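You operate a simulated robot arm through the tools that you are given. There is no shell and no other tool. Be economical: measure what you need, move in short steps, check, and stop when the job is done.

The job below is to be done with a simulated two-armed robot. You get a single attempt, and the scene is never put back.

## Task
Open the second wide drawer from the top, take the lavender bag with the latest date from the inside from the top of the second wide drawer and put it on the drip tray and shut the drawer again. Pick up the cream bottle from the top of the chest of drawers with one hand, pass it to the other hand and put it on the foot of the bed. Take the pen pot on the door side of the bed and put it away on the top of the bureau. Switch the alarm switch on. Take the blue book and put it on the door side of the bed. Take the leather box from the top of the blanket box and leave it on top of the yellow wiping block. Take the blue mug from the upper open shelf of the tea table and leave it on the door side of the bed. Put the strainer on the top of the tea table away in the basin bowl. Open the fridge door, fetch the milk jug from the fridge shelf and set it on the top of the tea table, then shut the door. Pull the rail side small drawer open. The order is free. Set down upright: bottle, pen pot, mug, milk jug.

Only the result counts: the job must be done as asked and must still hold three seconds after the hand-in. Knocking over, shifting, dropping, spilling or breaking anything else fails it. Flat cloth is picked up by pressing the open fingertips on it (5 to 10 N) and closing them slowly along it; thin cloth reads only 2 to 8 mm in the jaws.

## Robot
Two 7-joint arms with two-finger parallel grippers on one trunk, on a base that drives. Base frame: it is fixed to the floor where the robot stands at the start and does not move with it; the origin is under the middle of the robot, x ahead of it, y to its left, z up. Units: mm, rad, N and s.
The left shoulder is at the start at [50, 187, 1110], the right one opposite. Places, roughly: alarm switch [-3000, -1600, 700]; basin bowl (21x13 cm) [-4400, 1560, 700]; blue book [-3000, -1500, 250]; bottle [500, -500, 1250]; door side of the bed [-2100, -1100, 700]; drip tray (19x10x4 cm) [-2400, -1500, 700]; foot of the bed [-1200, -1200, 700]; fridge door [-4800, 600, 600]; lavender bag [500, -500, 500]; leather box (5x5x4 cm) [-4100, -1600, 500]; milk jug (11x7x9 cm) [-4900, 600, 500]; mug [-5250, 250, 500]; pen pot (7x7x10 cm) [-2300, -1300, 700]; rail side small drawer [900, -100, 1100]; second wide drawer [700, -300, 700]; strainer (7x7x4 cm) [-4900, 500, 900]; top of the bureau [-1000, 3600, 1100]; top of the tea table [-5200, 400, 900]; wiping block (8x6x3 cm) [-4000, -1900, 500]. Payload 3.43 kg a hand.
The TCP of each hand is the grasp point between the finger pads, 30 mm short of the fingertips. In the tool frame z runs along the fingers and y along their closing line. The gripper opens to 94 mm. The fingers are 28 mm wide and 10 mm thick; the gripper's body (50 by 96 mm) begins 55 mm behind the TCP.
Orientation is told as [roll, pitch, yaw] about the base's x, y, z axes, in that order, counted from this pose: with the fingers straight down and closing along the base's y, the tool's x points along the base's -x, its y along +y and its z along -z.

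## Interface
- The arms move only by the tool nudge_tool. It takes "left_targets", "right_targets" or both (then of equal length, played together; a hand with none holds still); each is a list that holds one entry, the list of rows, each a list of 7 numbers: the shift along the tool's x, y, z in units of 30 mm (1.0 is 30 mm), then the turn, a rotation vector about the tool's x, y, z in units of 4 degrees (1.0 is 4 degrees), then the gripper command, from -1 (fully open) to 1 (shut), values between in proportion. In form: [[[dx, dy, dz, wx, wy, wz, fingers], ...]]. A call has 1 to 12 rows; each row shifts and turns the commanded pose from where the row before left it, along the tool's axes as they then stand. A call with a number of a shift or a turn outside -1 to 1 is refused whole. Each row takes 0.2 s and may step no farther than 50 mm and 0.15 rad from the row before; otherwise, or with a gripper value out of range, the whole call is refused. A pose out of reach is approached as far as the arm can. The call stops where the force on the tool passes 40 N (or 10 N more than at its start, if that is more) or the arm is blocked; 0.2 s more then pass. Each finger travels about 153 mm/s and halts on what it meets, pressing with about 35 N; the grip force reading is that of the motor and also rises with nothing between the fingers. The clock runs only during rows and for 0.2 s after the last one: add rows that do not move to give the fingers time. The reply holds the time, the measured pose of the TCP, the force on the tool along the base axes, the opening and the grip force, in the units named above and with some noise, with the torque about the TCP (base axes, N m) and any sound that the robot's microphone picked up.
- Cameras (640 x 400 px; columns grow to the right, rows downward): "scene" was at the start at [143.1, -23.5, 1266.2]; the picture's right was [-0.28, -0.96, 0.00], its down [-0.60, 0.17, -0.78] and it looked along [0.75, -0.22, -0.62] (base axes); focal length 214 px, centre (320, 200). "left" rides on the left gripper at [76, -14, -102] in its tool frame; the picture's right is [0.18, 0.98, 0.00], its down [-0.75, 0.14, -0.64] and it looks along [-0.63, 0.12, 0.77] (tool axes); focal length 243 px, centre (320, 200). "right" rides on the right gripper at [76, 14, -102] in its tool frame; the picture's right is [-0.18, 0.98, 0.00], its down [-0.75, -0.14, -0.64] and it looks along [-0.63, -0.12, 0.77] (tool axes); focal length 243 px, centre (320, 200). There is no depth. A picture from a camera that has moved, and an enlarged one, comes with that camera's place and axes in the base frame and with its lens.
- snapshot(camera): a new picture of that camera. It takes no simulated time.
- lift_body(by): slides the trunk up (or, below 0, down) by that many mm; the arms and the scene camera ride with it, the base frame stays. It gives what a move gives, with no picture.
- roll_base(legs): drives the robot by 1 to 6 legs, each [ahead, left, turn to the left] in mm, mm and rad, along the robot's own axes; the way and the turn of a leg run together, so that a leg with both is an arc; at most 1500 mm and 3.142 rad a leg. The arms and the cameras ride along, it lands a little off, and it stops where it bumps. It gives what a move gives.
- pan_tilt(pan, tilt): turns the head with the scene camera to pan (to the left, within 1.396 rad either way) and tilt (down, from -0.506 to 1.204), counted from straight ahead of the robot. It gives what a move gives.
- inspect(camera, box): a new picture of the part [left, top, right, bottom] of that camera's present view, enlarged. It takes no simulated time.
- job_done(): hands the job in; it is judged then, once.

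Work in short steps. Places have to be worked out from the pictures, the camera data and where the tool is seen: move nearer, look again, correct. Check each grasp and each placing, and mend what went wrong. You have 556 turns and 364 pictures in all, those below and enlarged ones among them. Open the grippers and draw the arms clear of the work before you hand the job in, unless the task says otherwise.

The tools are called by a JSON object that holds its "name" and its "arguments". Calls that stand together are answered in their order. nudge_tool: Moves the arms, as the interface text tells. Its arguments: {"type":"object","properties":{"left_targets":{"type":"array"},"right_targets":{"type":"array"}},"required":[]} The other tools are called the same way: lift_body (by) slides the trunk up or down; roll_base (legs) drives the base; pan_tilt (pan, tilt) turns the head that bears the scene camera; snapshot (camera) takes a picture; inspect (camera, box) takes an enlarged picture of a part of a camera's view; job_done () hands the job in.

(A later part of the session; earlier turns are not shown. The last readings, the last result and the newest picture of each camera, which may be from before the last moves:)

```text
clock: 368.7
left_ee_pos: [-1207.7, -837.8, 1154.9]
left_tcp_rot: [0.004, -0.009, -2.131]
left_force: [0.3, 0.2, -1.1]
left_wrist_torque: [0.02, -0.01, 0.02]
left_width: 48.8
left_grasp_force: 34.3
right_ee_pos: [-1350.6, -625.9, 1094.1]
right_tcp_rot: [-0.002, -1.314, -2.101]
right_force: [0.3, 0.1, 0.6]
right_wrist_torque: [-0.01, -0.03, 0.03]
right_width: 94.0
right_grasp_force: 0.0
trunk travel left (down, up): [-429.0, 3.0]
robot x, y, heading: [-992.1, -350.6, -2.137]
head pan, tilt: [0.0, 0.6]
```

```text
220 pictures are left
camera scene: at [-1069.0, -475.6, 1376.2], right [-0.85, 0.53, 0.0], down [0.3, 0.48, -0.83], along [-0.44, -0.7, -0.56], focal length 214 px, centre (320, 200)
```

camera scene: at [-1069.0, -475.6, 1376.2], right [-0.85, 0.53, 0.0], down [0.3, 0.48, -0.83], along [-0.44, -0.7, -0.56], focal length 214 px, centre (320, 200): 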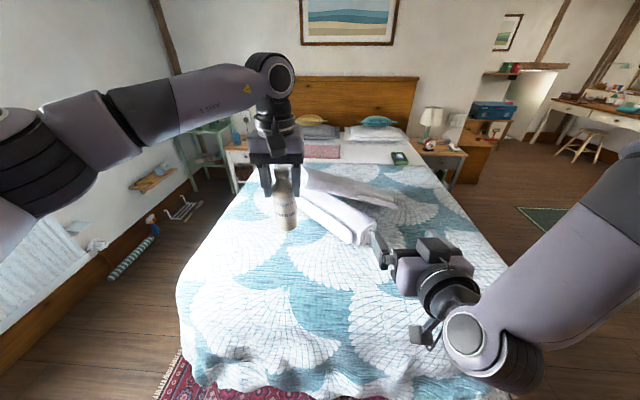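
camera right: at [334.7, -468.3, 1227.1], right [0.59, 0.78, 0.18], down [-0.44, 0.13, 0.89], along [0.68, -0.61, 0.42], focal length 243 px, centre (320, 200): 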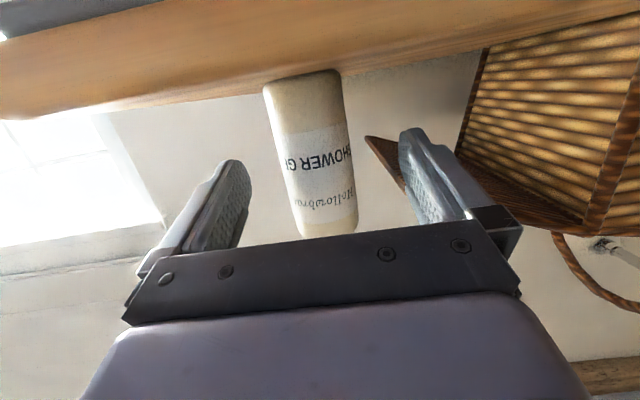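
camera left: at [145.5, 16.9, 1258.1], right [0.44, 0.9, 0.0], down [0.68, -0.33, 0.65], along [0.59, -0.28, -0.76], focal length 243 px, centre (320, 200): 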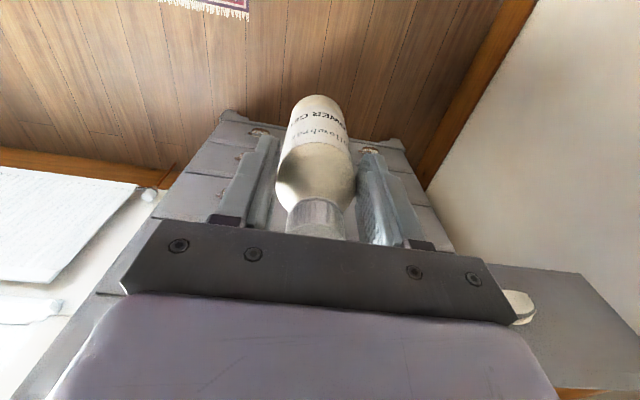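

Bottle is over the foot edge, ~93 mm in. I raise the right hand clear, advance 90 mm, then lower the trunk 250 mm.

{"name": "nudge_tool", "arguments": {"right_targets": [[[-0.97, 0, -0.25, 0, 0, 0, -1], [-0.97, 0, -0.25, 0, 0, 0, -1], [-0.97, 0, -0.25, 0, 0, 0, -1], [-0.97, 0, -0.25, 0, 0, 0, -1], [-0.97, 0, -0.25, 0, 0, 0, -1], [-0.97, 0, -0.25, 0, 0, 0, -1]]]}}

{"name": "roll_base", "arguments": {"legs": [[90, 0, 0]]}}

{"name": "lift_body", "arguments": {"by": -250}}

{"name": "snapshot", "arguments": {"camera": "scene"}}

{"name": "snapshot", "arguments": {"camera": "left"}}

```text
clock: 370.1
left_ee_pos: [-1207.8, -836.5, 1155.9]
left_tcp_rot: [0.005, -0.008, -2.131]
left_force: [-0.2, 0.5, -0.2]
left_wrist_torque: [0.01, -0.03, 0.0]
left_width: 48.3
left_grasp_force: 35.2
right_ee_pos: [-1352.8, -637.9, 1272.5]
right_tcp_rot: [-0.005, -1.314, -2.097]
right_force: [0.3, 0.2, 0.8]
right_wrist_torque: [0.03, 0.02, 0.04]
right_width: 94.3
right_grasp_force: 0.0
right hand out of reach, approached as far as the arm can: row 1, 2
trunk travel left (down, up): [-429.0, 3.0]
robot x, y, heading: [-990.3, -350.7, -2.132]
head pan, tilt: [0.0, 0.6]
```

```text
clock: 371.2
left_ee_pos: [-1255.6, -911.1, 1155.2]
left_tcp_rot: [0.006, -0.01, -2.13]
left_force: [-0.2, -0.3, -2.7]
left_wrist_torque: [0.06, -0.07, -0.02]
left_width: 48.6
left_grasp_force: 34.5
right_ee_pos: [-1400.2, -711.9, 1270.4]
right_tcp_rot: [0.0, -1.315, -2.101]
right_force: [0.2, -0.7, -0.5]
right_wrist_torque: [-0.01, -0.04, 0.01]
right_width: 94.1
right_grasp_force: 0.0
trunk travel left (down, up): [-429.0, 3.0]
robot x, y, heading: [-1037.4, -422.7, -2.132]
head pan, tilt: [0.0, 0.6]
```

```text
clock: 373.8
left_ee_pos: [-1254.8, -910.0, 906.7]
left_tcp_rot: [0.007, -0.009, -2.132]
left_force: [0.8, 0.1, -2.3]
left_wrist_torque: [0.02, 0.0, 0.01]
left_width: 48.8
left_grasp_force: 35.3
right_ee_pos: [-1399.5, -712.1, 1021.0]
right_tcp_rot: [-0.003, -1.314, -2.101]
right_force: [0.3, -0.9, 0.1]
right_wrist_torque: [0.01, 0.0, -0.02]
right_width: 93.7
right_grasp_force: 0.0
trunk travel left (down, up): [-179.0, 253.0]
robot x, y, heading: [-1035.7, -425.8, -2.138]
head pan, tilt: [0.0, 0.6]
```

```text
219 pictures are left
camera scene: at [-1115.3, -548.8, 1126.2], right [-0.85, 0.53, 0.0], down [0.3, 0.48, -0.82], along [-0.44, -0.7, -0.57], focal length 214 px, centre (320, 200)
```

scene: 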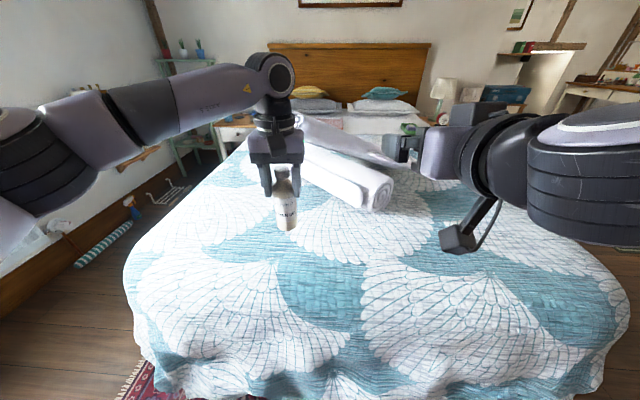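

```text
218 pictures are left
camera left: at [-1226.5, -838.0, 1008.2], right [0.93, -0.37, 0.0], down [-0.28, -0.71, 0.65], along [-0.24, -0.6, -0.76], focal length 243 px, centre (320, 200)
```

left: 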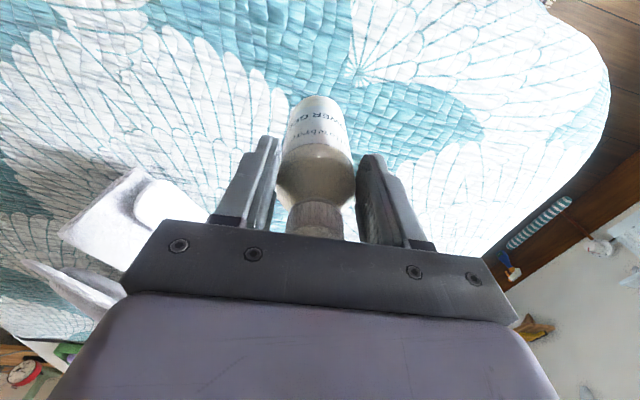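

Bottle bottom at ~z 788 over flat coverlet. I lower the trunk 80 mm, then feel down with the arm.

{"name": "lift_body", "arguments": {"by": -80}}

{"name": "nudge_tool", "arguments": {"left_targets": [[[0, 0, 0.3, 0, 0, 0, 0.7], [0, 0, 0.3, 0, 0, 0, 0.7], [0, 0, 0.2, 0, 0, 0, 0.7], [0, 0, 0.2, 0, 0, 0, 0.7], [0, 0, 0.2, 0, 0, 0, 0.7], [0, 0, 0, 0, 0, 0, 0.7]]]}}

{"name": "inspect", "arguments": {"camera": "scene", "box": [200, 100, 400, 300]}}

```text
clock: 374.9
left_ee_pos: [-1254.8, -910.3, 826.4]
left_tcp_rot: [0.005, -0.009, -2.13]
left_force: [-0.8, 1.1, -1.9]
left_wrist_torque: [0.04, 0.01, 0.0]
left_width: 48.6
left_grasp_force: 35.0
right_ee_pos: [-1399.2, -710.5, 942.1]
right_tcp_rot: [-0.001, -1.312, -2.102]
right_force: [-0.1, -0.2, -0.5]
right_wrist_torque: [0.04, 0.03, 0.01]
right_width: 94.4
right_grasp_force: 0.0
trunk travel left (down, up): [-99.0, 333.0]
robot x, y, heading: [-1039.5, -421.3, -2.135]
head pan, tilt: [0.0, 0.6]
```

```text
clock: 376.4
left_ee_pos: [-1254.3, -912.4, 794.4]
left_tcp_rot: [0.004, -0.019, -2.131]
left_force: [6.8, -3.1, 31.2]
left_wrist_torque: [-0.59, 0.12, 0.22]
left_width: 48.8
left_grasp_force: 34.5
right_ee_pos: [-1397.8, -709.2, 942.9]
right_tcp_rot: [-0.002, -1.319, -2.1]
right_force: [0.5, -0.5, 0.2]
right_wrist_torque: [-0.03, -0.01, 0.0]
right_width: 94.1
right_grasp_force: 0.1
trunk travel left (down, up): [-99.0, 333.0]
robot x, y, heading: [-1039.9, -426.5, -2.134]
head pan, tilt: [0.0, 0.6]
```

```text
2.00 times, centred on (300, 200) of scene
camera zoom: at [-1114.0, -547.0, 1046.7], right [-0.85, 0.53, 0.0], down [0.3, 0.48, -0.83], along [-0.44, -0.7, -0.56], focal length 429 px, centre (360, 200)
```

zoom: 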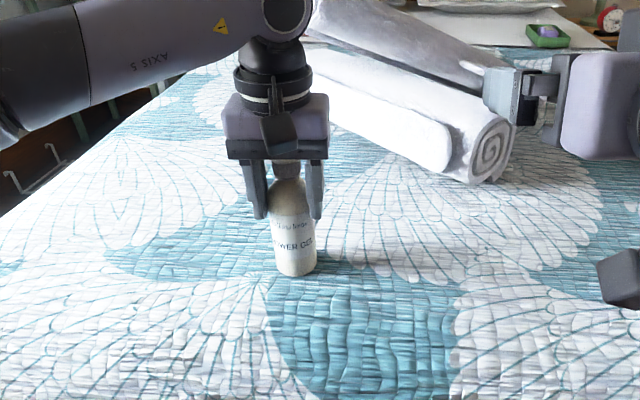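

Bottle stands on the coverlet (31 N). I ease 3 mm, open, and lift straight up.

{"name": "nudge_tool", "arguments": {"left_targets": [[[0, 0, -0.1, 0, 0, 0, 0.6], [0, 0, 0, 0, 0, 0, 0.3], [0, 0, 0, 0, 0, 0, -0.1], [0, 0, 0, 0, 0, 0, -0.5], [0, 0, 0, 0, 0, 0, -0.8], [0, 0, -0.5, 0, 0, 0, -0.8], [0, 0, -1, 0, 0, 0, -0.8], [0, 0, -1, 0, 0, 0, -0.8], [0, 0, -1, 0, 0, 0, -0.8], [0, 0, -1, 0, 0, 0, -0.8]]]}}

{"name": "inspect", "arguments": {"camera": "scene", "box": [200, 100, 400, 300]}}

```text
clock: 378.6
left_ee_pos: [-1254.2, -912.3, 929.5]
left_tcp_rot: [0.006, -0.009, -2.132]
left_force: [-0.2, -1.3, -0.7]
left_wrist_torque: [0.02, -0.01, 0.01]
left_width: 84.6
left_grasp_force: 0.1
right_ee_pos: [-1399.7, -712.0, 941.8]
right_tcp_rot: [-0.001, -1.315, -2.102]
right_force: [-0.3, 0.1, 0.1]
right_wrist_torque: [0.02, 0.02, -0.01]
right_width: 94.0
right_grasp_force: 0.1
trunk travel left (down, up): [-99.0, 333.0]
robot x, y, heading: [-1038.0, -421.7, -2.134]
head pan, tilt: [0.0, 0.6]
```

```text
2.00 times, centred on (300, 200) of scene
camera zoom: at [-1115.2, -548.7, 1046.1], right [-0.85, 0.53, 0.0], down [0.3, 0.48, -0.83], along [-0.44, -0.7, -0.56], focal length 429 px, centre (360, 200)
```

zoom: 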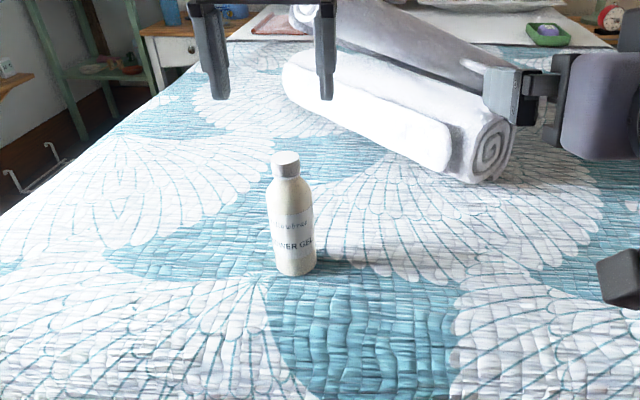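

Bottle stands upright at the foot of the bed. I raise the trunk, turn the right hand back to pointing down, and back off.

{"name": "lift_body", "arguments": {"by": 200}}

{"name": "roll_base", "arguments": {"legs": [[-390, 0, 0], [0, 0, 0.44]]}}

{"name": "nudge_tool", "arguments": {"right_targets": [[[0, 0, 0, 0, 1, 0, -1], [0, 0, 0, 0, 1, 0, -1], [0, 0, 0, 0, 1, 0, -1], [0, 0, 0, 0, 1, 0, -1], [0, 0, 0, 0, 1, 0, -1], [0, 0, 0, 0, 1, 0, -1], [0, 0, 0, 0, 1, 0, -1], [0, 0, 0, 0, 1, 0, -1], [0, 0, 0, 0, 1, 0, -1], [0, 0, 0, 0, 1, 0, -1], [0, 0, 0, 0, 1, 0, -1], [0, 0, 0, 0, 1, 0, -1]]]}}

{"name": "nudge_tool", "arguments": {"right_targets": [[[0, 0, 0, 0, 1, 0, -1], [0, 0, 0, 0, 1, 0, -1], [0, 0, 0, 0, 1, 0, -1], [0, 0, 0, 0, 1, 0, -1], [0, 0, 0, 0, 1, 0, -1], [0, 0, 0, 0, 1, 0, -1], [0, -1, 0, 0, 0.8, 0, -1], [0, -1, 0, 0, 0, 0, -1], [0, -1, 0, 0, 0, 0, -1], [0, -1, 0, 0, 0, 0, -1], [0, 0, 1, 0, 0, 0, -1], [0, 0, 1, 0, 0, 0, -1]]]}}

```text
clock: 380.7
left_ee_pos: [-1253.6, -911.1, 1128.6]
left_tcp_rot: [0.007, -0.01, -2.132]
left_force: [-0.1, 0.5, -0.1]
left_wrist_torque: [0.04, 0.05, -0.03]
left_width: 84.5
left_grasp_force: 0.0
right_ee_pos: [-1399.9, -711.0, 1143.0]
right_tcp_rot: [-0.001, -1.313, -2.102]
right_force: [-0.1, 0.4, 0.2]
right_wrist_torque: [0.01, -0.01, 0.02]
right_width: 93.8
right_grasp_force: 0.1
trunk travel left (down, up): [-299.0, 133.0]
robot x, y, heading: [-1038.9, -424.5, -2.133]
head pan, tilt: [0.0, 0.6]
```

```text
clock: 384.4
left_ee_pos: [-822.8, -632.2, 1128.8]
left_tcp_rot: [0.005, -0.008, -1.701]
left_force: [-0.4, -0.2, -0.2]
left_wrist_torque: [0.0, 0.01, 0.0]
left_width: 84.9
left_grasp_force: 0.1
right_ee_pos: [-1038.1, -510.3, 1142.3]
right_tcp_rot: [-0.003, -1.315, -1.669]
right_force: [0.1, 0.4, -0.2]
right_wrist_torque: [0.0, 0.02, -0.02]
right_width: 93.9
right_grasp_force: 0.0
trunk travel left (down, up): [-299.0, 133.0]
robot x, y, heading: [-830.9, -95.1, -1.704]
head pan, tilt: [0.0, 0.6]
```

```text
clock: 387.0
left_ee_pos: [-824.2, -631.0, 1128.6]
left_tcp_rot: [0.005, -0.009, -1.699]
left_force: [0.7, 0.1, -0.2]
left_wrist_torque: [0.04, 0.03, 0.02]
left_width: 84.5
left_grasp_force: 0.0
right_ee_pos: [-1039.3, -510.1, 1140.6]
right_tcp_rot: [-0.001, -0.475, -1.669]
right_force: [-0.1, -0.1, 0.2]
right_wrist_torque: [-0.01, 0.0, 0.01]
right_width: 94.1
right_grasp_force: 0.0
trunk travel left (down, up): [-299.0, 133.0]
robot x, y, heading: [-830.1, -99.9, -1.705]
head pan, tilt: [0.0, 0.6]
```

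```text
clock: 389.6
left_ee_pos: [-824.8, -630.3, 1128.2]
left_tcp_rot: [0.006, -0.009, -1.701]
left_force: [0.3, -0.1, 0.2]
left_wrist_torque: [-0.04, -0.01, 0.03]
left_width: 84.6
left_grasp_force: 0.0
right_ee_pos: [-1162.3, -499.5, 1083.1]
right_tcp_rot: [0.001, -0.002, -1.672]
right_force: [-0.2, -0.4, -0.2]
right_wrist_torque: [-0.01, 0.0, 0.03]
right_width: 93.8
right_grasp_force: 0.1
trunk travel left (down, up): [-299.0, 133.0]
robot x, y, heading: [-832.0, -95.9, -1.699]
head pan, tilt: [0.0, 0.6]
```

Both hands are in natural down poses. I slide right through the gap as before.

{"name": "roll_base", "arguments": {"legs": [[0, -1400, 0.01], [20, -180, 0]]}}

{"name": "roll_base", "arguments": {"legs": [[330, -60, 0], [0, 0, -0.48]]}}

{"name": "pan_tilt", "arguments": {"pan": 0.0, "tilt": 0.6}}

{"name": "snapshot", "arguments": {"camera": "scene"}}

```text
clock: 397.8
left_ee_pos: [-2418.8, -434.4, 1129.3]
left_tcp_rot: [0.006, -0.009, -1.706]
left_force: [-0.9, -0.4, 0.3]
left_wrist_torque: [0.02, -0.02, -0.03]
left_width: 84.6
left_grasp_force: 0.1
right_ee_pos: [-2755.4, -301.3, 1083.7]
right_tcp_rot: [0.001, -0.002, -1.676]
right_force: [0.3, -0.4, -0.6]
right_wrist_torque: [0.01, -0.01, -0.02]
right_width: 93.8
right_grasp_force: 0.0
trunk travel left (down, up): [-299.0, 133.0]
robot x, y, heading: [-2425.6, 95.6, -1.708]
head pan, tilt: [0.0, 0.6]
```

```text
clock: 401.4
left_ee_pos: [-2758.8, -692.7, 1129.2]
left_tcp_rot: [0.005, -0.008, -2.172]
left_force: [0.0, 0.1, -0.1]
left_wrist_torque: [0.0, 0.01, 0.01]
left_width: 84.7
left_grasp_force: 0.0
right_ee_pos: [-2999.5, -422.2, 1083.0]
right_tcp_rot: [-0.001, 0.0, -2.143]
right_force: [0.2, 0.0, -0.3]
right_wrist_torque: [0.02, -0.01, -0.01]
right_width: 94.2
right_grasp_force: 0.1
trunk travel left (down, up): [-299.0, 133.0]
robot x, y, heading: [-2523.9, -214.3, -2.181]
head pan, tilt: [0.0, 0.6]
```

```text
clock: 402.0
left_ee_pos: [-2758.3, -692.2, 1128.6]
left_tcp_rot: [0.006, -0.009, -2.174]
left_force: [-0.1, 0.4, -0.3]
left_wrist_torque: [0.0, 0.0, -0.02]
left_width: 84.5
left_grasp_force: 0.1
right_ee_pos: [-2998.9, -421.7, 1084.2]
right_tcp_rot: [0.0, -0.002, -2.143]
right_force: [0.2, -0.7, 0.1]
right_wrist_torque: [-0.01, -0.02, -0.01]
right_width: 93.9
right_grasp_force: 0.0
trunk travel left (down, up): [-299.0, 133.0]
robot x, y, heading: [-2523.3, -218.1, -2.179]
head pan, tilt: [0.0, 0.6]
```

```text
215 pictures are left
camera scene: at [-2605.0, -335.5, 1246.1], right [-0.82, 0.57, 0.0], down [0.32, 0.46, -0.83], along [-0.47, -0.68, -0.56], focal length 214 px, centre (320, 200)
```

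scene: 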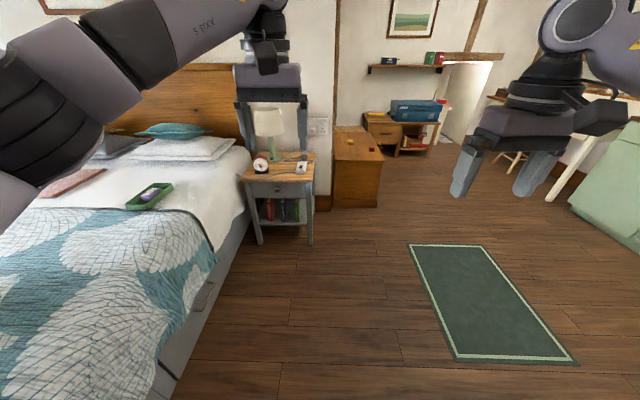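

The bedside table is ahead. I zoom in on it.

{"name": "inspect", "arguments": {"camera": "scene", "box": [230, 110, 340, 250]}}

{"name": "inspect", "arguments": {"camera": "scene", "box": [320, 60, 460, 210]}}

```text
2.86 times, centred on (285, 180) of scene
camera zoom: at [-2605.0, -335.5, 1246.1], right [-0.82, 0.57, 0.0], down [0.32, 0.46, -0.83], along [-0.47, -0.68, -0.56], focal length 613 px, centre (420, 257)
```

zoom: 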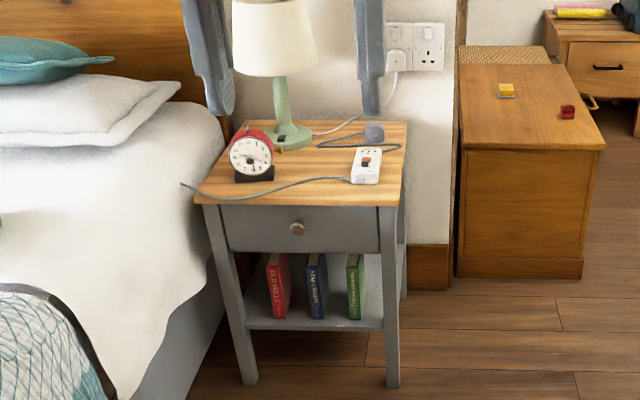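

```text
2.67 times, centred on (390, 135) of scene
camera zoom: at [-2605.0, -335.5, 1246.1], right [-0.82, 0.57, 0.0], down [0.32, 0.46, -0.83], along [-0.47, -0.68, -0.56], focal length 572 px, centre (133, 373)
```

zoom: 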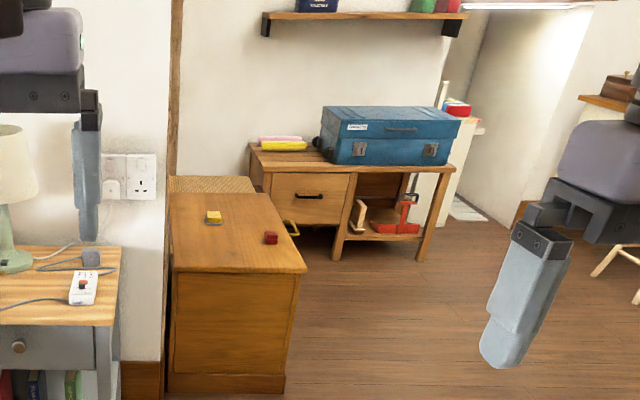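

I see it: a white unit with a dark rocker (alarm switch) on the table, three books (red, blue, green) standing on the lower shelf, and on the blanket box a yellow block and a small dark-red box. I drive closer to the table.

{"name": "roll_base", "arguments": {"legs": [[850, 40, 0]]}}

{"name": "pan_tilt", "arguments": {"pan": 0.0, "tilt": 0.75}}

{"name": "snapshot", "arguments": {"camera": "scene"}}

{"name": "snapshot", "arguments": {"camera": "left"}}

```text
clock: 406.5
left_ee_pos: [-3202.6, -1426.2, 1128.7]
left_tcp_rot: [0.006, -0.009, -2.16]
left_force: [-0.2, 0.5, 0.0]
left_wrist_torque: [0.01, 0.01, 0.0]
left_width: 84.6
left_grasp_force: 0.1
right_ee_pos: [-3448.4, -1156.4, 1084.9]
right_tcp_rot: [-0.002, -0.001, -2.131]
right_force: [0.6, 0.5, 0.0]
right_wrist_torque: [0.0, 0.01, -0.03]
right_width: 94.0
right_grasp_force: 0.1
trunk travel left (down, up): [-299.0, 133.0]
robot x, y, heading: [-2972.5, -941.6, -2.164]
head pan, tilt: [0.0, 0.6]
```

```text
clock: 407.2
left_ee_pos: [-3205.2, -1424.2, 1128.5]
left_tcp_rot: [0.006, -0.009, -2.16]
left_force: [0.1, 0.2, 0.7]
left_wrist_torque: [-0.01, -0.04, 0.01]
left_width: 84.6
left_grasp_force: 0.0
right_ee_pos: [-3447.6, -1156.8, 1083.1]
right_tcp_rot: [0.001, -0.002, -2.131]
right_force: [-0.2, -0.3, -0.2]
right_wrist_torque: [0.0, 0.01, -0.03]
right_width: 93.9
right_grasp_force: 0.0
trunk travel left (down, up): [-299.0, 133.0]
robot x, y, heading: [-2971.2, -944.9, -2.162]
head pan, tilt: [0.0, 0.75]
```

```text
212 pictures are left
camera scene: at [-3051.4, -1061.7, 1233.3], right [-0.83, 0.56, 0.0], down [0.38, 0.57, -0.73], along [-0.41, -0.61, -0.68], focal length 214 px, centre (320, 200)
```

scene: 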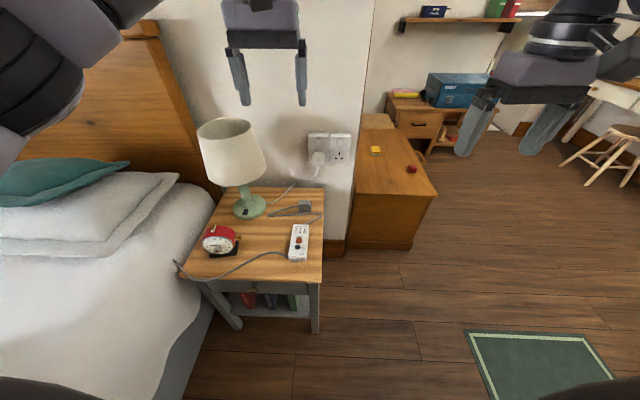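

```text
211 pictures are left
camera left: at [-3173.7, -1352.9, 1230.6], right [0.92, -0.39, 0.0], down [-0.3, -0.7, 0.65], along [-0.25, -0.6, -0.76], focal length 243 px, centre (320, 200)
```

left: 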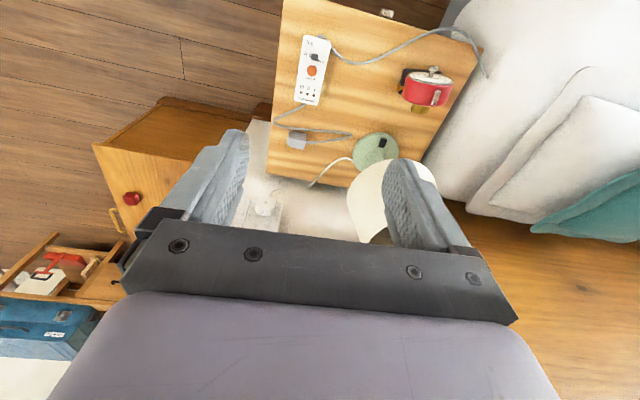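

I zoom in on the alarm unit in the left camera.

{"name": "inspect", "arguments": {"camera": "left", "box": [280, 20, 360, 115]}}

{"name": "inspect", "arguments": {"camera": "scene", "box": [265, 205, 335, 275]}}

```text
4.21 times, centred on (320, 68) of left
camera zoom: at [-3173.7, -1352.9, 1230.6], right [0.92, -0.39, 0.0], down [-0.3, -0.7, 0.65], along [-0.25, -0.6, -0.76], focal length 1022 px, centre (320, 758)
```

zoom: 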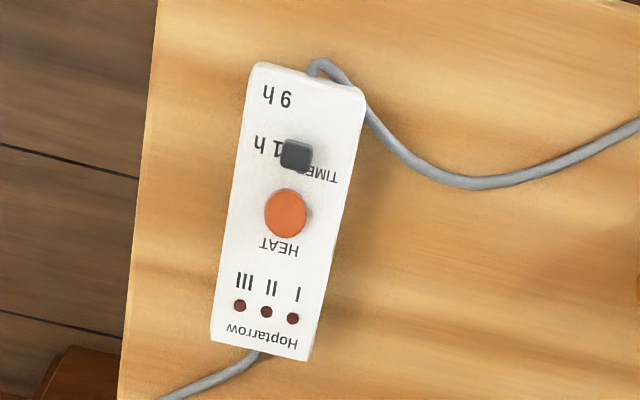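

```text
5.71 times, centred on (300, 240) of scene
camera zoom: at [-3051.4, -1061.7, 1233.3], right [-0.83, 0.56, 0.0], down [0.38, 0.57, -0.73], along [-0.41, -0.61, -0.68], focal length 1226 px, centre (434, -29)
```

zoom: 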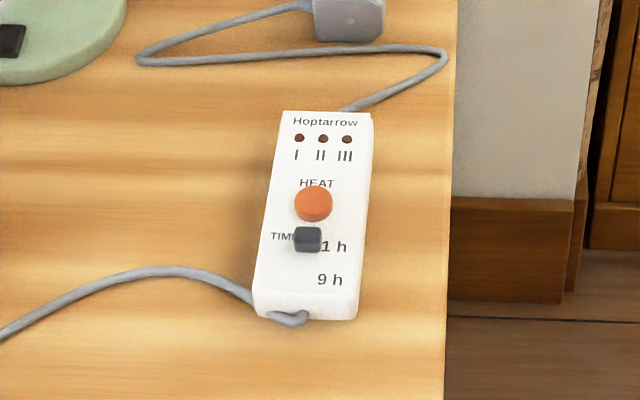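

That is a heating controller, not the alarm. I zoom in on the red alarm clock.

{"name": "inspect", "arguments": {"camera": "scene", "box": [190, 215, 250, 265]}}

{"name": "inspect", "arguments": {"camera": "left", "box": [385, 50, 475, 120]}}

```text
8.00 times, centred on (220, 240) of scene
camera zoom: at [-3051.4, -1061.7, 1233.3], right [-0.83, 0.56, 0.0], down [0.38, 0.57, -0.73], along [-0.41, -0.61, -0.68], focal length 1716 px, centre (1120, -120)
```

zoom: 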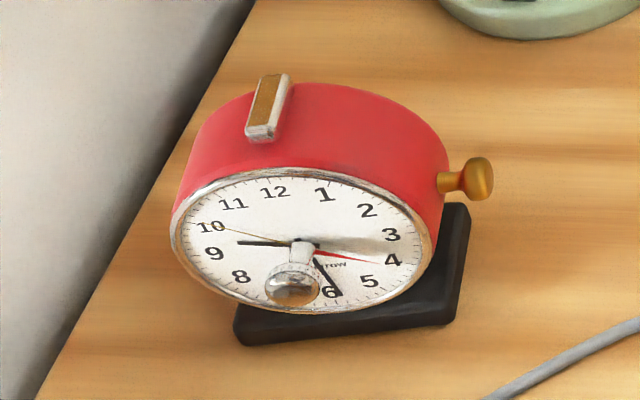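

```text
5.71 times, centred on (430, 85) of left
camera zoom: at [-3173.7, -1352.9, 1230.6], right [0.92, -0.39, 0.0], down [-0.3, -0.7, 0.65], along [-0.25, -0.6, -0.76], focal length 1386 px, centre (-309, 857)
```

zoom: 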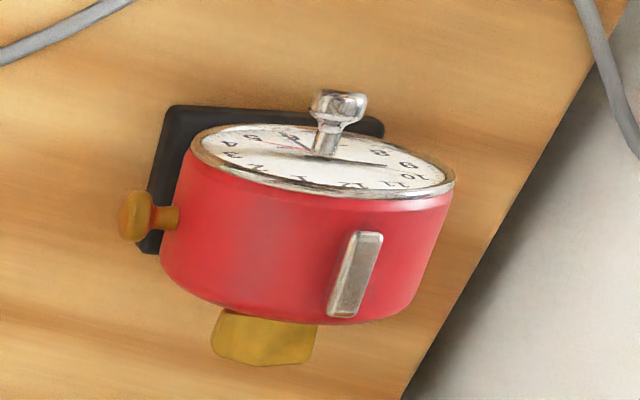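

The red clock has a small chrome toggle on its face at about (-3006,-1569,671), apparently tilted slightly down. I back up a little, lower the trunk and take a lower-angle look.

{"name": "roll_base", "arguments": {"legs": [[-200, 0, 0]]}}

{"name": "lift_body", "arguments": {"by": -270}}

{"name": "pan_tilt", "arguments": {"pan": 0.15, "tilt": 0.4}}

{"name": "snapshot", "arguments": {"camera": "scene"}}

```text
clock: 408.8
left_ee_pos: [-3089.6, -1254.4, 1127.8]
left_tcp_rot: [0.004, -0.009, -2.16]
left_force: [0.6, 0.0, 0.4]
left_wrist_torque: [-0.04, -0.02, 0.0]
left_width: 84.6
left_grasp_force: 0.0
right_ee_pos: [-3332.6, -985.9, 1083.9]
right_tcp_rot: [0.001, -0.004, -2.132]
right_force: [0.6, 0.6, 0.1]
right_wrist_torque: [0.01, 0.02, -0.02]
right_width: 94.1
right_grasp_force: 0.1
trunk travel left (down, up): [-299.0, 133.0]
robot x, y, heading: [-2863.4, -773.8, -2.164]
head pan, tilt: [0.0, 0.75]
```

```text
clock: 411.6
left_ee_pos: [-3088.7, -1254.4, 859.1]
left_tcp_rot: [0.007, -0.009, -2.16]
left_force: [0.5, -0.3, 0.0]
left_wrist_torque: [0.03, 0.03, 0.01]
left_width: 84.6
left_grasp_force: 0.0
right_ee_pos: [-3332.3, -987.4, 814.1]
right_tcp_rot: [-0.001, -0.002, -2.129]
right_force: [0.3, -0.6, -0.1]
right_wrist_torque: [-0.02, -0.01, 0.01]
right_width: 93.8
right_grasp_force: 0.1
trunk travel left (down, up): [-29.0, 403.0]
robot x, y, heading: [-2858.9, -772.3, -2.164]
head pan, tilt: [0.0, 0.75]
```

```text
clock: 412.4
left_ee_pos: [-3088.8, -1253.9, 859.4]
left_tcp_rot: [0.006, -0.01, -2.162]
left_force: [-0.3, -0.7, -0.1]
left_wrist_torque: [0.02, 0.01, 0.01]
left_width: 84.5
left_grasp_force: 0.1
right_ee_pos: [-3332.5, -986.9, 814.4]
right_tcp_rot: [-0.001, -0.002, -2.133]
right_force: [0.2, 0.1, -0.3]
right_wrist_torque: [0.02, -0.01, 0.05]
right_width: 94.0
right_grasp_force: 0.1
trunk travel left (down, up): [-29.0, 403.0]
robot x, y, heading: [-2863.1, -773.7, -2.165]
head pan, tilt: [0.15, 0.4]
```

```text
206 pictures are left
camera scene: at [-2930.0, -906.3, 994.3], right [-0.9, 0.43, 0.0], down [0.17, 0.35, -0.92], along [-0.39, -0.83, -0.39], focal length 214 px, centre (320, 200)
```

scene: 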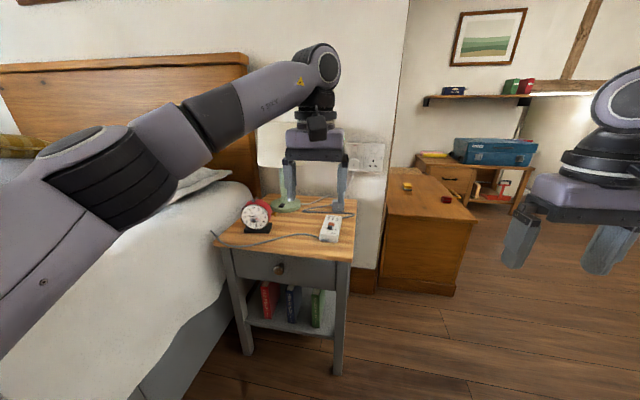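

{"name": "inspect", "arguments": {"camera": "scene", "box": [230, 190, 290, 245]}}

{"name": "inspect", "arguments": {"camera": "scene", "box": [230, 260, 350, 350]}}

```text
7.27 times, centred on (260, 218) of scene
camera zoom: at [-2930.0, -906.3, 994.3], right [-0.9, 0.43, 0.0], down [0.17, 0.35, -0.92], along [-0.39, -0.83, -0.39], focal length 1560 px, centre (756, 73)
```

zoom: 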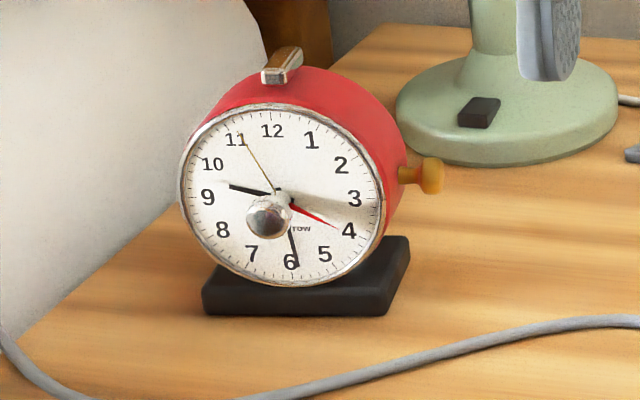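

```text
4.44 times, centred on (290, 305) of scene
camera zoom: at [-2930.0, -906.3, 994.3], right [-0.9, 0.43, 0.0], down [0.17, 0.35, -0.92], along [-0.39, -0.83, -0.39], focal length 953 px, centre (453, -267)
```

zoom: 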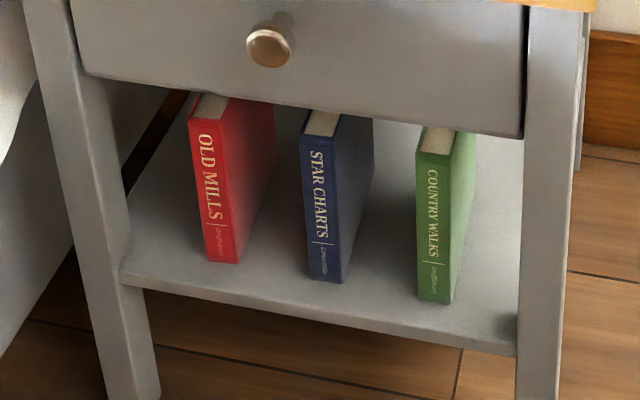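

The clock face carries a chrome ball lever, tilted slightly downward (off); I'll push it up from below with the left fist, pitched ~57°. First I close the left hand, swing it left and pitch it forward at height.

{"name": "nudge_tool", "arguments": {"left_targets": [[[0, 1, 0, 0, -1, 0, 1], [0, 1, 0, 0, -1, 0, 1], [0, 1, 0, 0, -1, 0, 1], [0, 1, 0, 0, -1, 0, 1], [0, 1, 0, 0, -1, 0, 1], [0, 1, 0, 0, -1, 0, 1], [0, 1, 0, 0, -1, 0, 1], [0, 1, 0, 0, -1, 0, 1], [0, 0.2, 0, 0, -1, 0, 1], [0, 0, 0, 0, -1, 0, 1], [0, 0, 0, 0, -1, 0, 1], [0, 0, 0, 0, -1, 0, 1]]]}}

{"name": "nudge_tool", "arguments": {"left_targets": [[[0, 0, 0, 0, -1, 0, 1], [0, 0, 0, 0, -1, 0, 1], [0, 0, 0, 0, -0.3, 0, 1], [0, 0, 0, 0, 0, 0, 1]]]}}

{"name": "snapshot", "arguments": {"camera": "left"}}

{"name": "snapshot", "arguments": {"camera": "scene"}}

```text
clock: 415.0
left_ee_pos: [-2883.0, -1391.5, 859.1]
left_tcp_rot: [0.008, -0.848, -2.168]
left_force: [-0.4, 0.0, -0.5]
left_wrist_torque: [-0.02, 0.01, 0.02]
left_width: 0.0
left_grasp_force: 33.2
right_ee_pos: [-3332.4, -986.5, 813.8]
right_tcp_rot: [0.0, -0.002, -2.131]
right_force: [-0.3, 0.7, 0.7]
right_wrist_torque: [-0.01, 0.04, -0.01]
right_width: 94.1
right_grasp_force: 0.0
trunk travel left (down, up): [-29.0, 403.0]
robot x, y, heading: [-2860.6, -775.4, -2.164]
head pan, tilt: [0.15, 0.4]
```

```text
clock: 416.0
left_ee_pos: [-2883.9, -1390.8, 859.9]
left_tcp_rot: [0.009, -1.009, -2.167]
left_force: [-1.0, 0.2, 0.4]
left_wrist_torque: [-0.03, 0.01, 0.01]
left_width: 0.0
left_grasp_force: 33.3
right_ee_pos: [-3332.4, -986.5, 813.4]
right_tcp_rot: [0.0, -0.001, -2.131]
right_force: [0.2, 0.5, 1.0]
right_wrist_torque: [-0.01, 0.0, 0.0]
right_width: 94.3
right_grasp_force: 0.1
trunk travel left (down, up): [-29.0, 403.0]
robot x, y, heading: [-2862.6, -776.9, -2.161]
head pan, tilt: [0.15, 0.4]
```

```text
203 pictures are left
camera left: at [-2825.1, -1277.9, 850.2], right [0.87, -0.47, -0.15], down [0.19, 0.04, 0.98], along [-0.45, -0.88, 0.13], focal length 243 px, centre (320, 200)
```

left: 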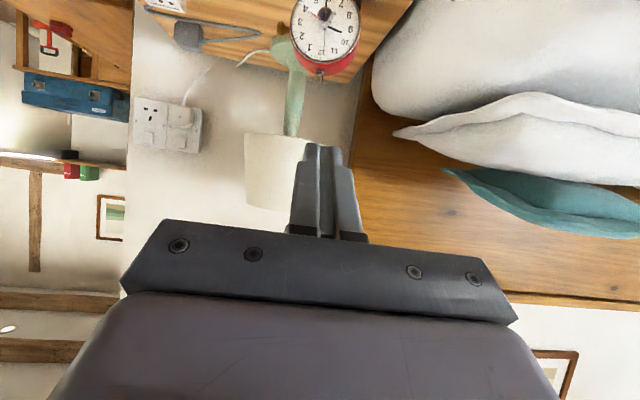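

```text
202 pictures are left
camera scene: at [-2929.9, -906.3, 994.4], right [-0.9, 0.43, 0.0], down [0.17, 0.35, -0.92], along [-0.39, -0.83, -0.39], focal length 214 px, centre (320, 200)
```

scene: 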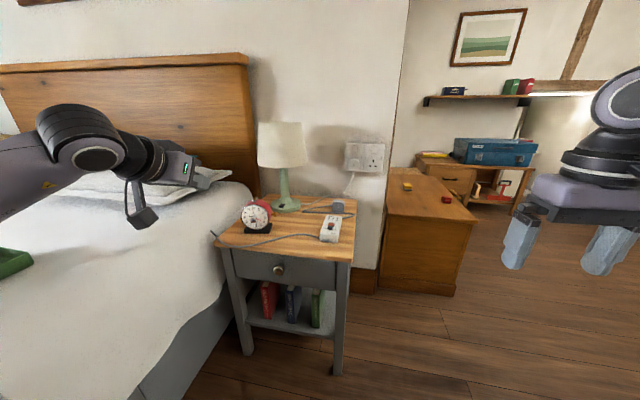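

The clock ball agrees with my estimate from this view too. I yaw the fist 0.3 rad leftward (to keep the gripper body off the bed) and move to a point 60 mm short of the lever, below it.

{"name": "nudge_tool", "arguments": {"left_targets": [[[0, 0, 0, -0.91, 0, -0.57, 1], [0, 0, 0, -0.91, 0, -0.57, 1], [0, 0, 0, -0.91, 0, -0.57, 1], [0, 0, 0, -0.91, 0, -0.57, 1], [0.566, -0.29, 0.97, 0, 0, 0, 1], [0.566, -0.29, 0.97, 0, 0, 0, 1], [0.566, -0.29, 0.97, 0, 0, 0, 1], [0.566, -0.29, 0.97, 0, 0, 0, 1], [0.566, -0.29, 0.97, 0, 0, 0, 1], [0.566, -0.29, 0.97, 0, 0, 0, 1]]]}}

{"name": "snapshot", "arguments": {"camera": "left"}}

{"name": "snapshot", "arguments": {"camera": "scene"}}

```text
clock: 418.2
left_ee_pos: [-2960.8, -1466.7, 684.1]
left_tcp_rot: [0.011, -1.008, -1.869]
left_force: [-0.2, -0.1, -0.2]
left_wrist_torque: [0.0, 0.02, 0.03]
left_width: 0.1
left_grasp_force: 33.5
right_ee_pos: [-3332.8, -985.9, 813.6]
right_tcp_rot: [0.001, -0.001, -2.132]
right_force: [-0.8, 0.5, 0.1]
right_wrist_torque: [-0.03, -0.01, 0.04]
right_width: 93.9
right_grasp_force: 0.0
trunk travel left (down, up): [-29.0, 403.0]
robot x, y, heading: [-2858.0, -774.0, -2.163]
head pan, tilt: [0.15, 0.4]
```

```text
201 pictures are left
camera left: at [-2938.1, -1341.2, 673.2], right [0.97, -0.19, -0.15], down [0.17, 0.1, 0.98], along [-0.17, -0.98, 0.13], focal length 243 px, centre (320, 200)
```

left: 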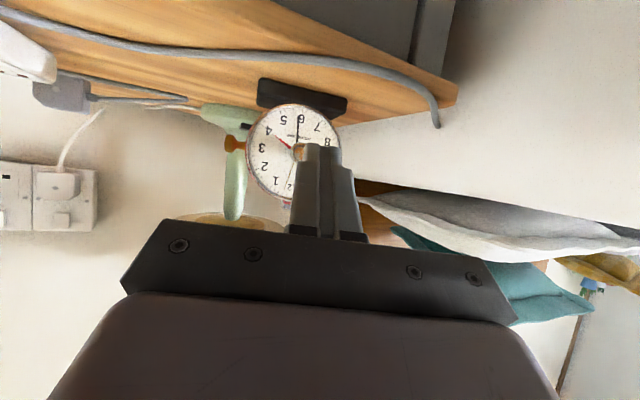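

```text
200 pictures are left
camera scene: at [-2929.9, -906.2, 994.4], right [-0.9, 0.43, 0.0], down [0.17, 0.35, -0.92], along [-0.39, -0.83, -0.39], focal length 214 px, centre (320, 200)
```

scene: 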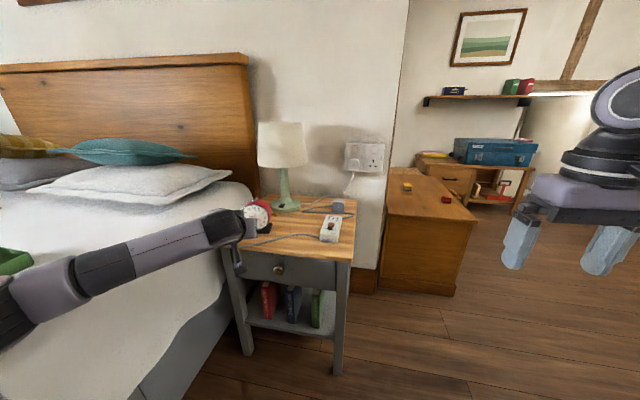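

Now the left camera is level with the clock. I zoom in.

{"name": "inspect", "arguments": {"camera": "left", "box": [230, 70, 370, 215]}}

{"name": "inspect", "arguments": {"camera": "scene", "box": [220, 190, 290, 260]}}

```text
2.76 times, centred on (300, 142) of left
camera zoom: at [-2938.1, -1341.2, 673.2], right [0.97, -0.19, -0.15], down [0.17, 0.1, 0.98], along [-0.17, -0.98, 0.13], focal length 669 px, centre (375, 359)
```

zoom: 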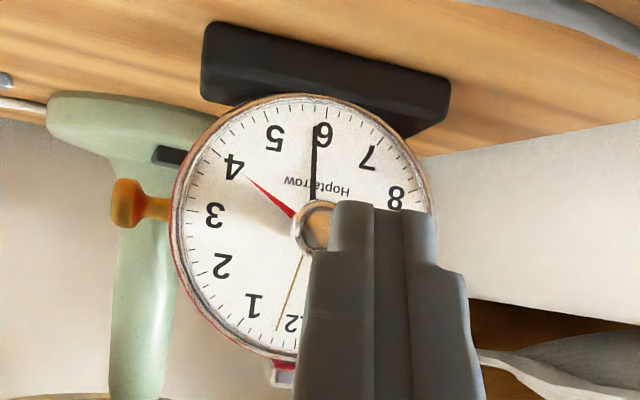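

```text
5.71 times, centred on (255, 225) of scene
camera zoom: at [-2929.9, -906.2, 994.4], right [-0.9, 0.43, 0.0], down [0.17, 0.35, -0.92], along [-0.39, -0.83, -0.39], focal length 1226 px, centre (691, 57)
```

zoom: 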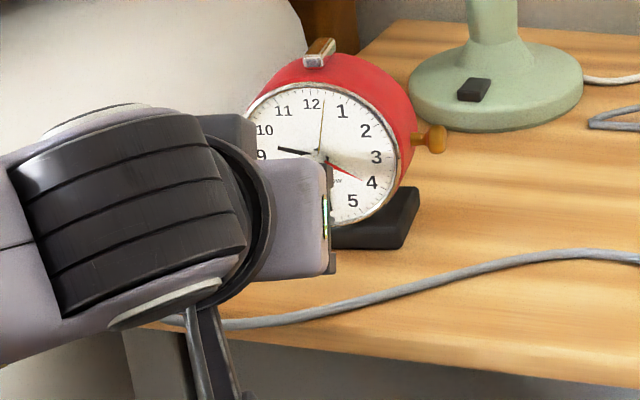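

The knob seems to stick straight out of the dial's centre. I retract the fist a bit and look at the clock's details at high magnification before touching anything.

{"name": "nudge_tool", "arguments": {"left_targets": [[[-0.3, -0.5, -1, 0, 0, 0, 1], [-0.3, -1, -1, 0, 0, 0, 1], [0, -1, 0, 0, 0, 0, 1]]]}}

{"name": "inspect", "arguments": {"camera": "left", "box": [240, 60, 380, 180]}}

{"name": "inspect", "arguments": {"camera": "scene", "box": [240, 195, 280, 240]}}

```text
clock: 419.0
left_ee_pos: [-3021.8, -1406.2, 729.8]
left_tcp_rot: [0.01, -1.008, -1.869]
left_force: [-0.1, -0.8, 0.3]
left_wrist_torque: [-0.01, 0.0, -0.05]
left_width: 0.2
left_grasp_force: 32.8
right_ee_pos: [-3332.7, -986.1, 813.4]
right_tcp_rot: [-0.001, -0.001, -2.132]
right_force: [0.2, 0.6, 0.2]
right_wrist_torque: [0.01, 0.01, -0.01]
right_width: 94.2
right_grasp_force: 0.0
trunk travel left (down, up): [-29.0, 403.0]
robot x, y, heading: [-2856.8, -774.2, -2.166]
head pan, tilt: [0.15, 0.4]
```

```text
3.33 times, centred on (310, 120) of left
camera zoom: at [-2998.8, -1280.2, 719.7], right [0.97, -0.19, -0.15], down [0.17, 0.1, 0.98], along [-0.17, -0.98, 0.13], focal length 809 px, centre (353, 467)
```

zoom: 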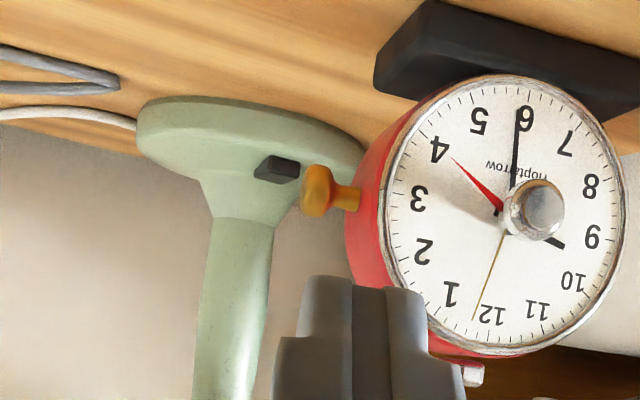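

```text
8.89 times, centred on (260, 218) of scene
camera zoom: at [-2929.9, -906.2, 994.4], right [-0.9, 0.43, 0.0], down [0.17, 0.35, -0.92], along [-0.39, -0.83, -0.39], focal length 1906 px, centre (853, 44)
```

zoom: 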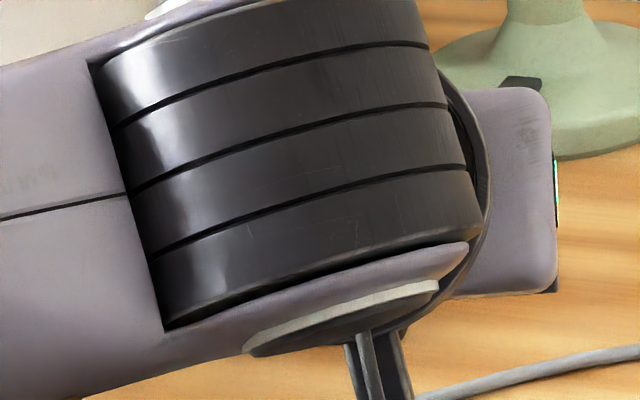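

I raise the hand and shift to see the top bar and the knob from another side.

{"name": "nudge_tool", "arguments": {"left_targets": [[[-0.85, -1, -0.53, 0, 0, 0, 1], [-0.85, -1, -0.53, 0, 0, 0, 1], [0, 0, 0, 0, 0, 0, 1]]]}}

{"name": "snapshot", "arguments": {"camera": "left"}}

{"name": "inspect", "arguments": {"camera": "scene", "box": [235, 180, 285, 240]}}

```text
clock: 419.8
left_ee_pos: [-3080.0, -1385.9, 785.4]
left_tcp_rot: [0.013, -1.009, -1.871]
left_force: [0.0, 0.1, -0.3]
left_wrist_torque: [0.02, -0.04, 0.02]
left_width: 0.1
left_grasp_force: 33.2
right_ee_pos: [-3333.0, -986.8, 812.4]
right_tcp_rot: [0.001, -0.001, -2.131]
right_force: [-1.2, 0.1, 0.1]
right_wrist_torque: [-0.03, 0.0, 0.01]
right_width: 94.1
right_grasp_force: 0.0
trunk travel left (down, up): [-29.0, 403.0]
robot x, y, heading: [-2859.5, -771.8, -2.165]
head pan, tilt: [0.15, 0.4]
```

```text
195 pictures are left
camera left: at [-3057.2, -1260.7, 776.2], right [0.97, -0.19, -0.15], down [0.17, 0.1, 0.98], along [-0.17, -0.98, 0.13], focal length 243 px, centre (320, 200)
```

left: 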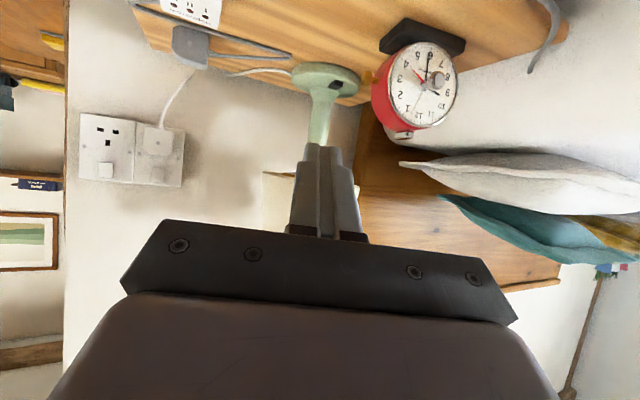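

```text
6.67 times, centred on (260, 210) of scene
camera zoom: at [-2930.0, -906.2, 994.4], right [-0.9, 0.43, 0.0], down [0.17, 0.35, -0.92], along [-0.39, -0.83, -0.39], focal length 1430 px, centre (720, 133)
```

zoom: 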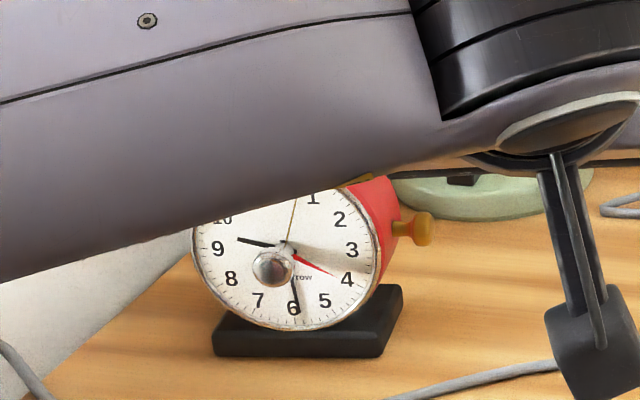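

{"name": "inspect", "arguments": {"camera": "left", "box": [360, 10, 480, 150]}}

```text
2.86 times, centred on (420, 80) of left
camera zoom: at [-3057.2, -1260.7, 776.2], right [0.97, -0.19, -0.15], down [0.17, 0.1, 0.98], along [-0.17, -0.98, 0.13], focal length 693 px, centre (34, 543)
```

zoom: 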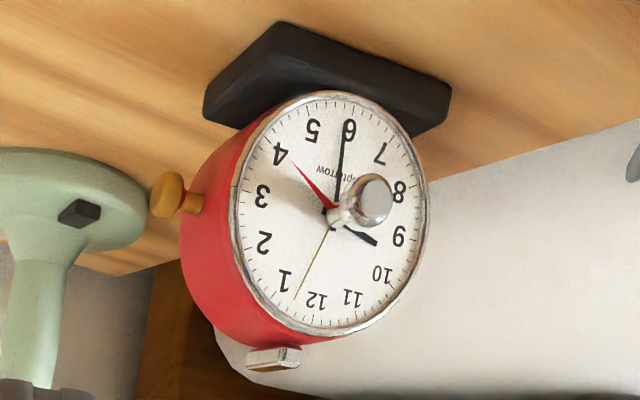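

The knob is a straight chrome mushroom head at about (-2997,-1550,663) along the dial normal (0.5,0.87). I'll test it by a gentle push with the fist: first to a point 20 mm in front of it.

{"name": "nudge_tool", "arguments": {"left_targets": [[[0.386, 0.88, 0.862, 0, 0, 0, 1], [0.386, 0.88, 0.862, 0, 0, 0, 1], [0.386, 0.88, 0.862, 0, 0, 0, 1], [0.386, 0.88, 0.862, 0, 0, 0, 1], [0.386, 0.88, 0.862, 0, 0, 0, 1], [0, 0, 0, 0, 0, 0, 1]]]}}

{"name": "snapshot", "arguments": {"camera": "left"}}

{"name": "inspect", "arguments": {"camera": "scene", "box": [220, 190, 290, 260]}}

```text
clock: 421.2
left_ee_pos: [-2972.6, -1502.6, 666.0]
left_tcp_rot: [0.012, -1.01, -1.871]
left_force: [-0.6, 0.7, 0.2]
left_wrist_torque: [0.02, 0.01, 0.02]
left_width: 0.0
left_grasp_force: 33.0
right_ee_pos: [-3334.5, -986.7, 813.2]
right_tcp_rot: [0.0, -0.003, -2.132]
right_force: [-0.5, -0.2, -0.2]
right_wrist_torque: [0.02, -0.03, 0.05]
right_width: 94.1
right_grasp_force: 0.0
trunk travel left (down, up): [-29.0, 403.0]
robot x, y, heading: [-2860.0, -772.7, -2.169]
head pan, tilt: [0.15, 0.4]
```

```text
192 pictures are left
camera left: at [-2949.8, -1376.3, 655.8], right [0.97, -0.19, -0.15], down [0.17, 0.1, 0.98], along [-0.17, -0.98, 0.13], focal length 243 px, centre (320, 200)
```

left: 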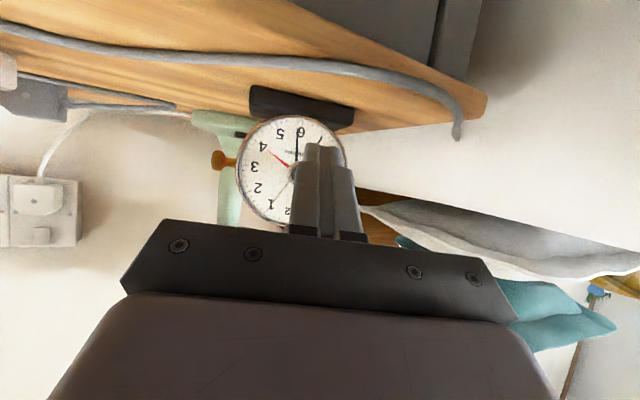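

```text
5.71 times, centred on (255, 225) of scene
camera zoom: at [-2929.9, -906.3, 994.4], right [-0.9, 0.43, 0.0], down [0.17, 0.35, -0.92], along [-0.39, -0.83, -0.39], focal length 1226 px, centre (691, 57)
```

zoom: 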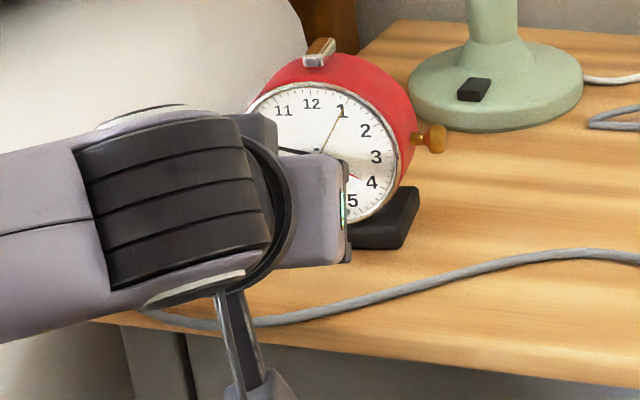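

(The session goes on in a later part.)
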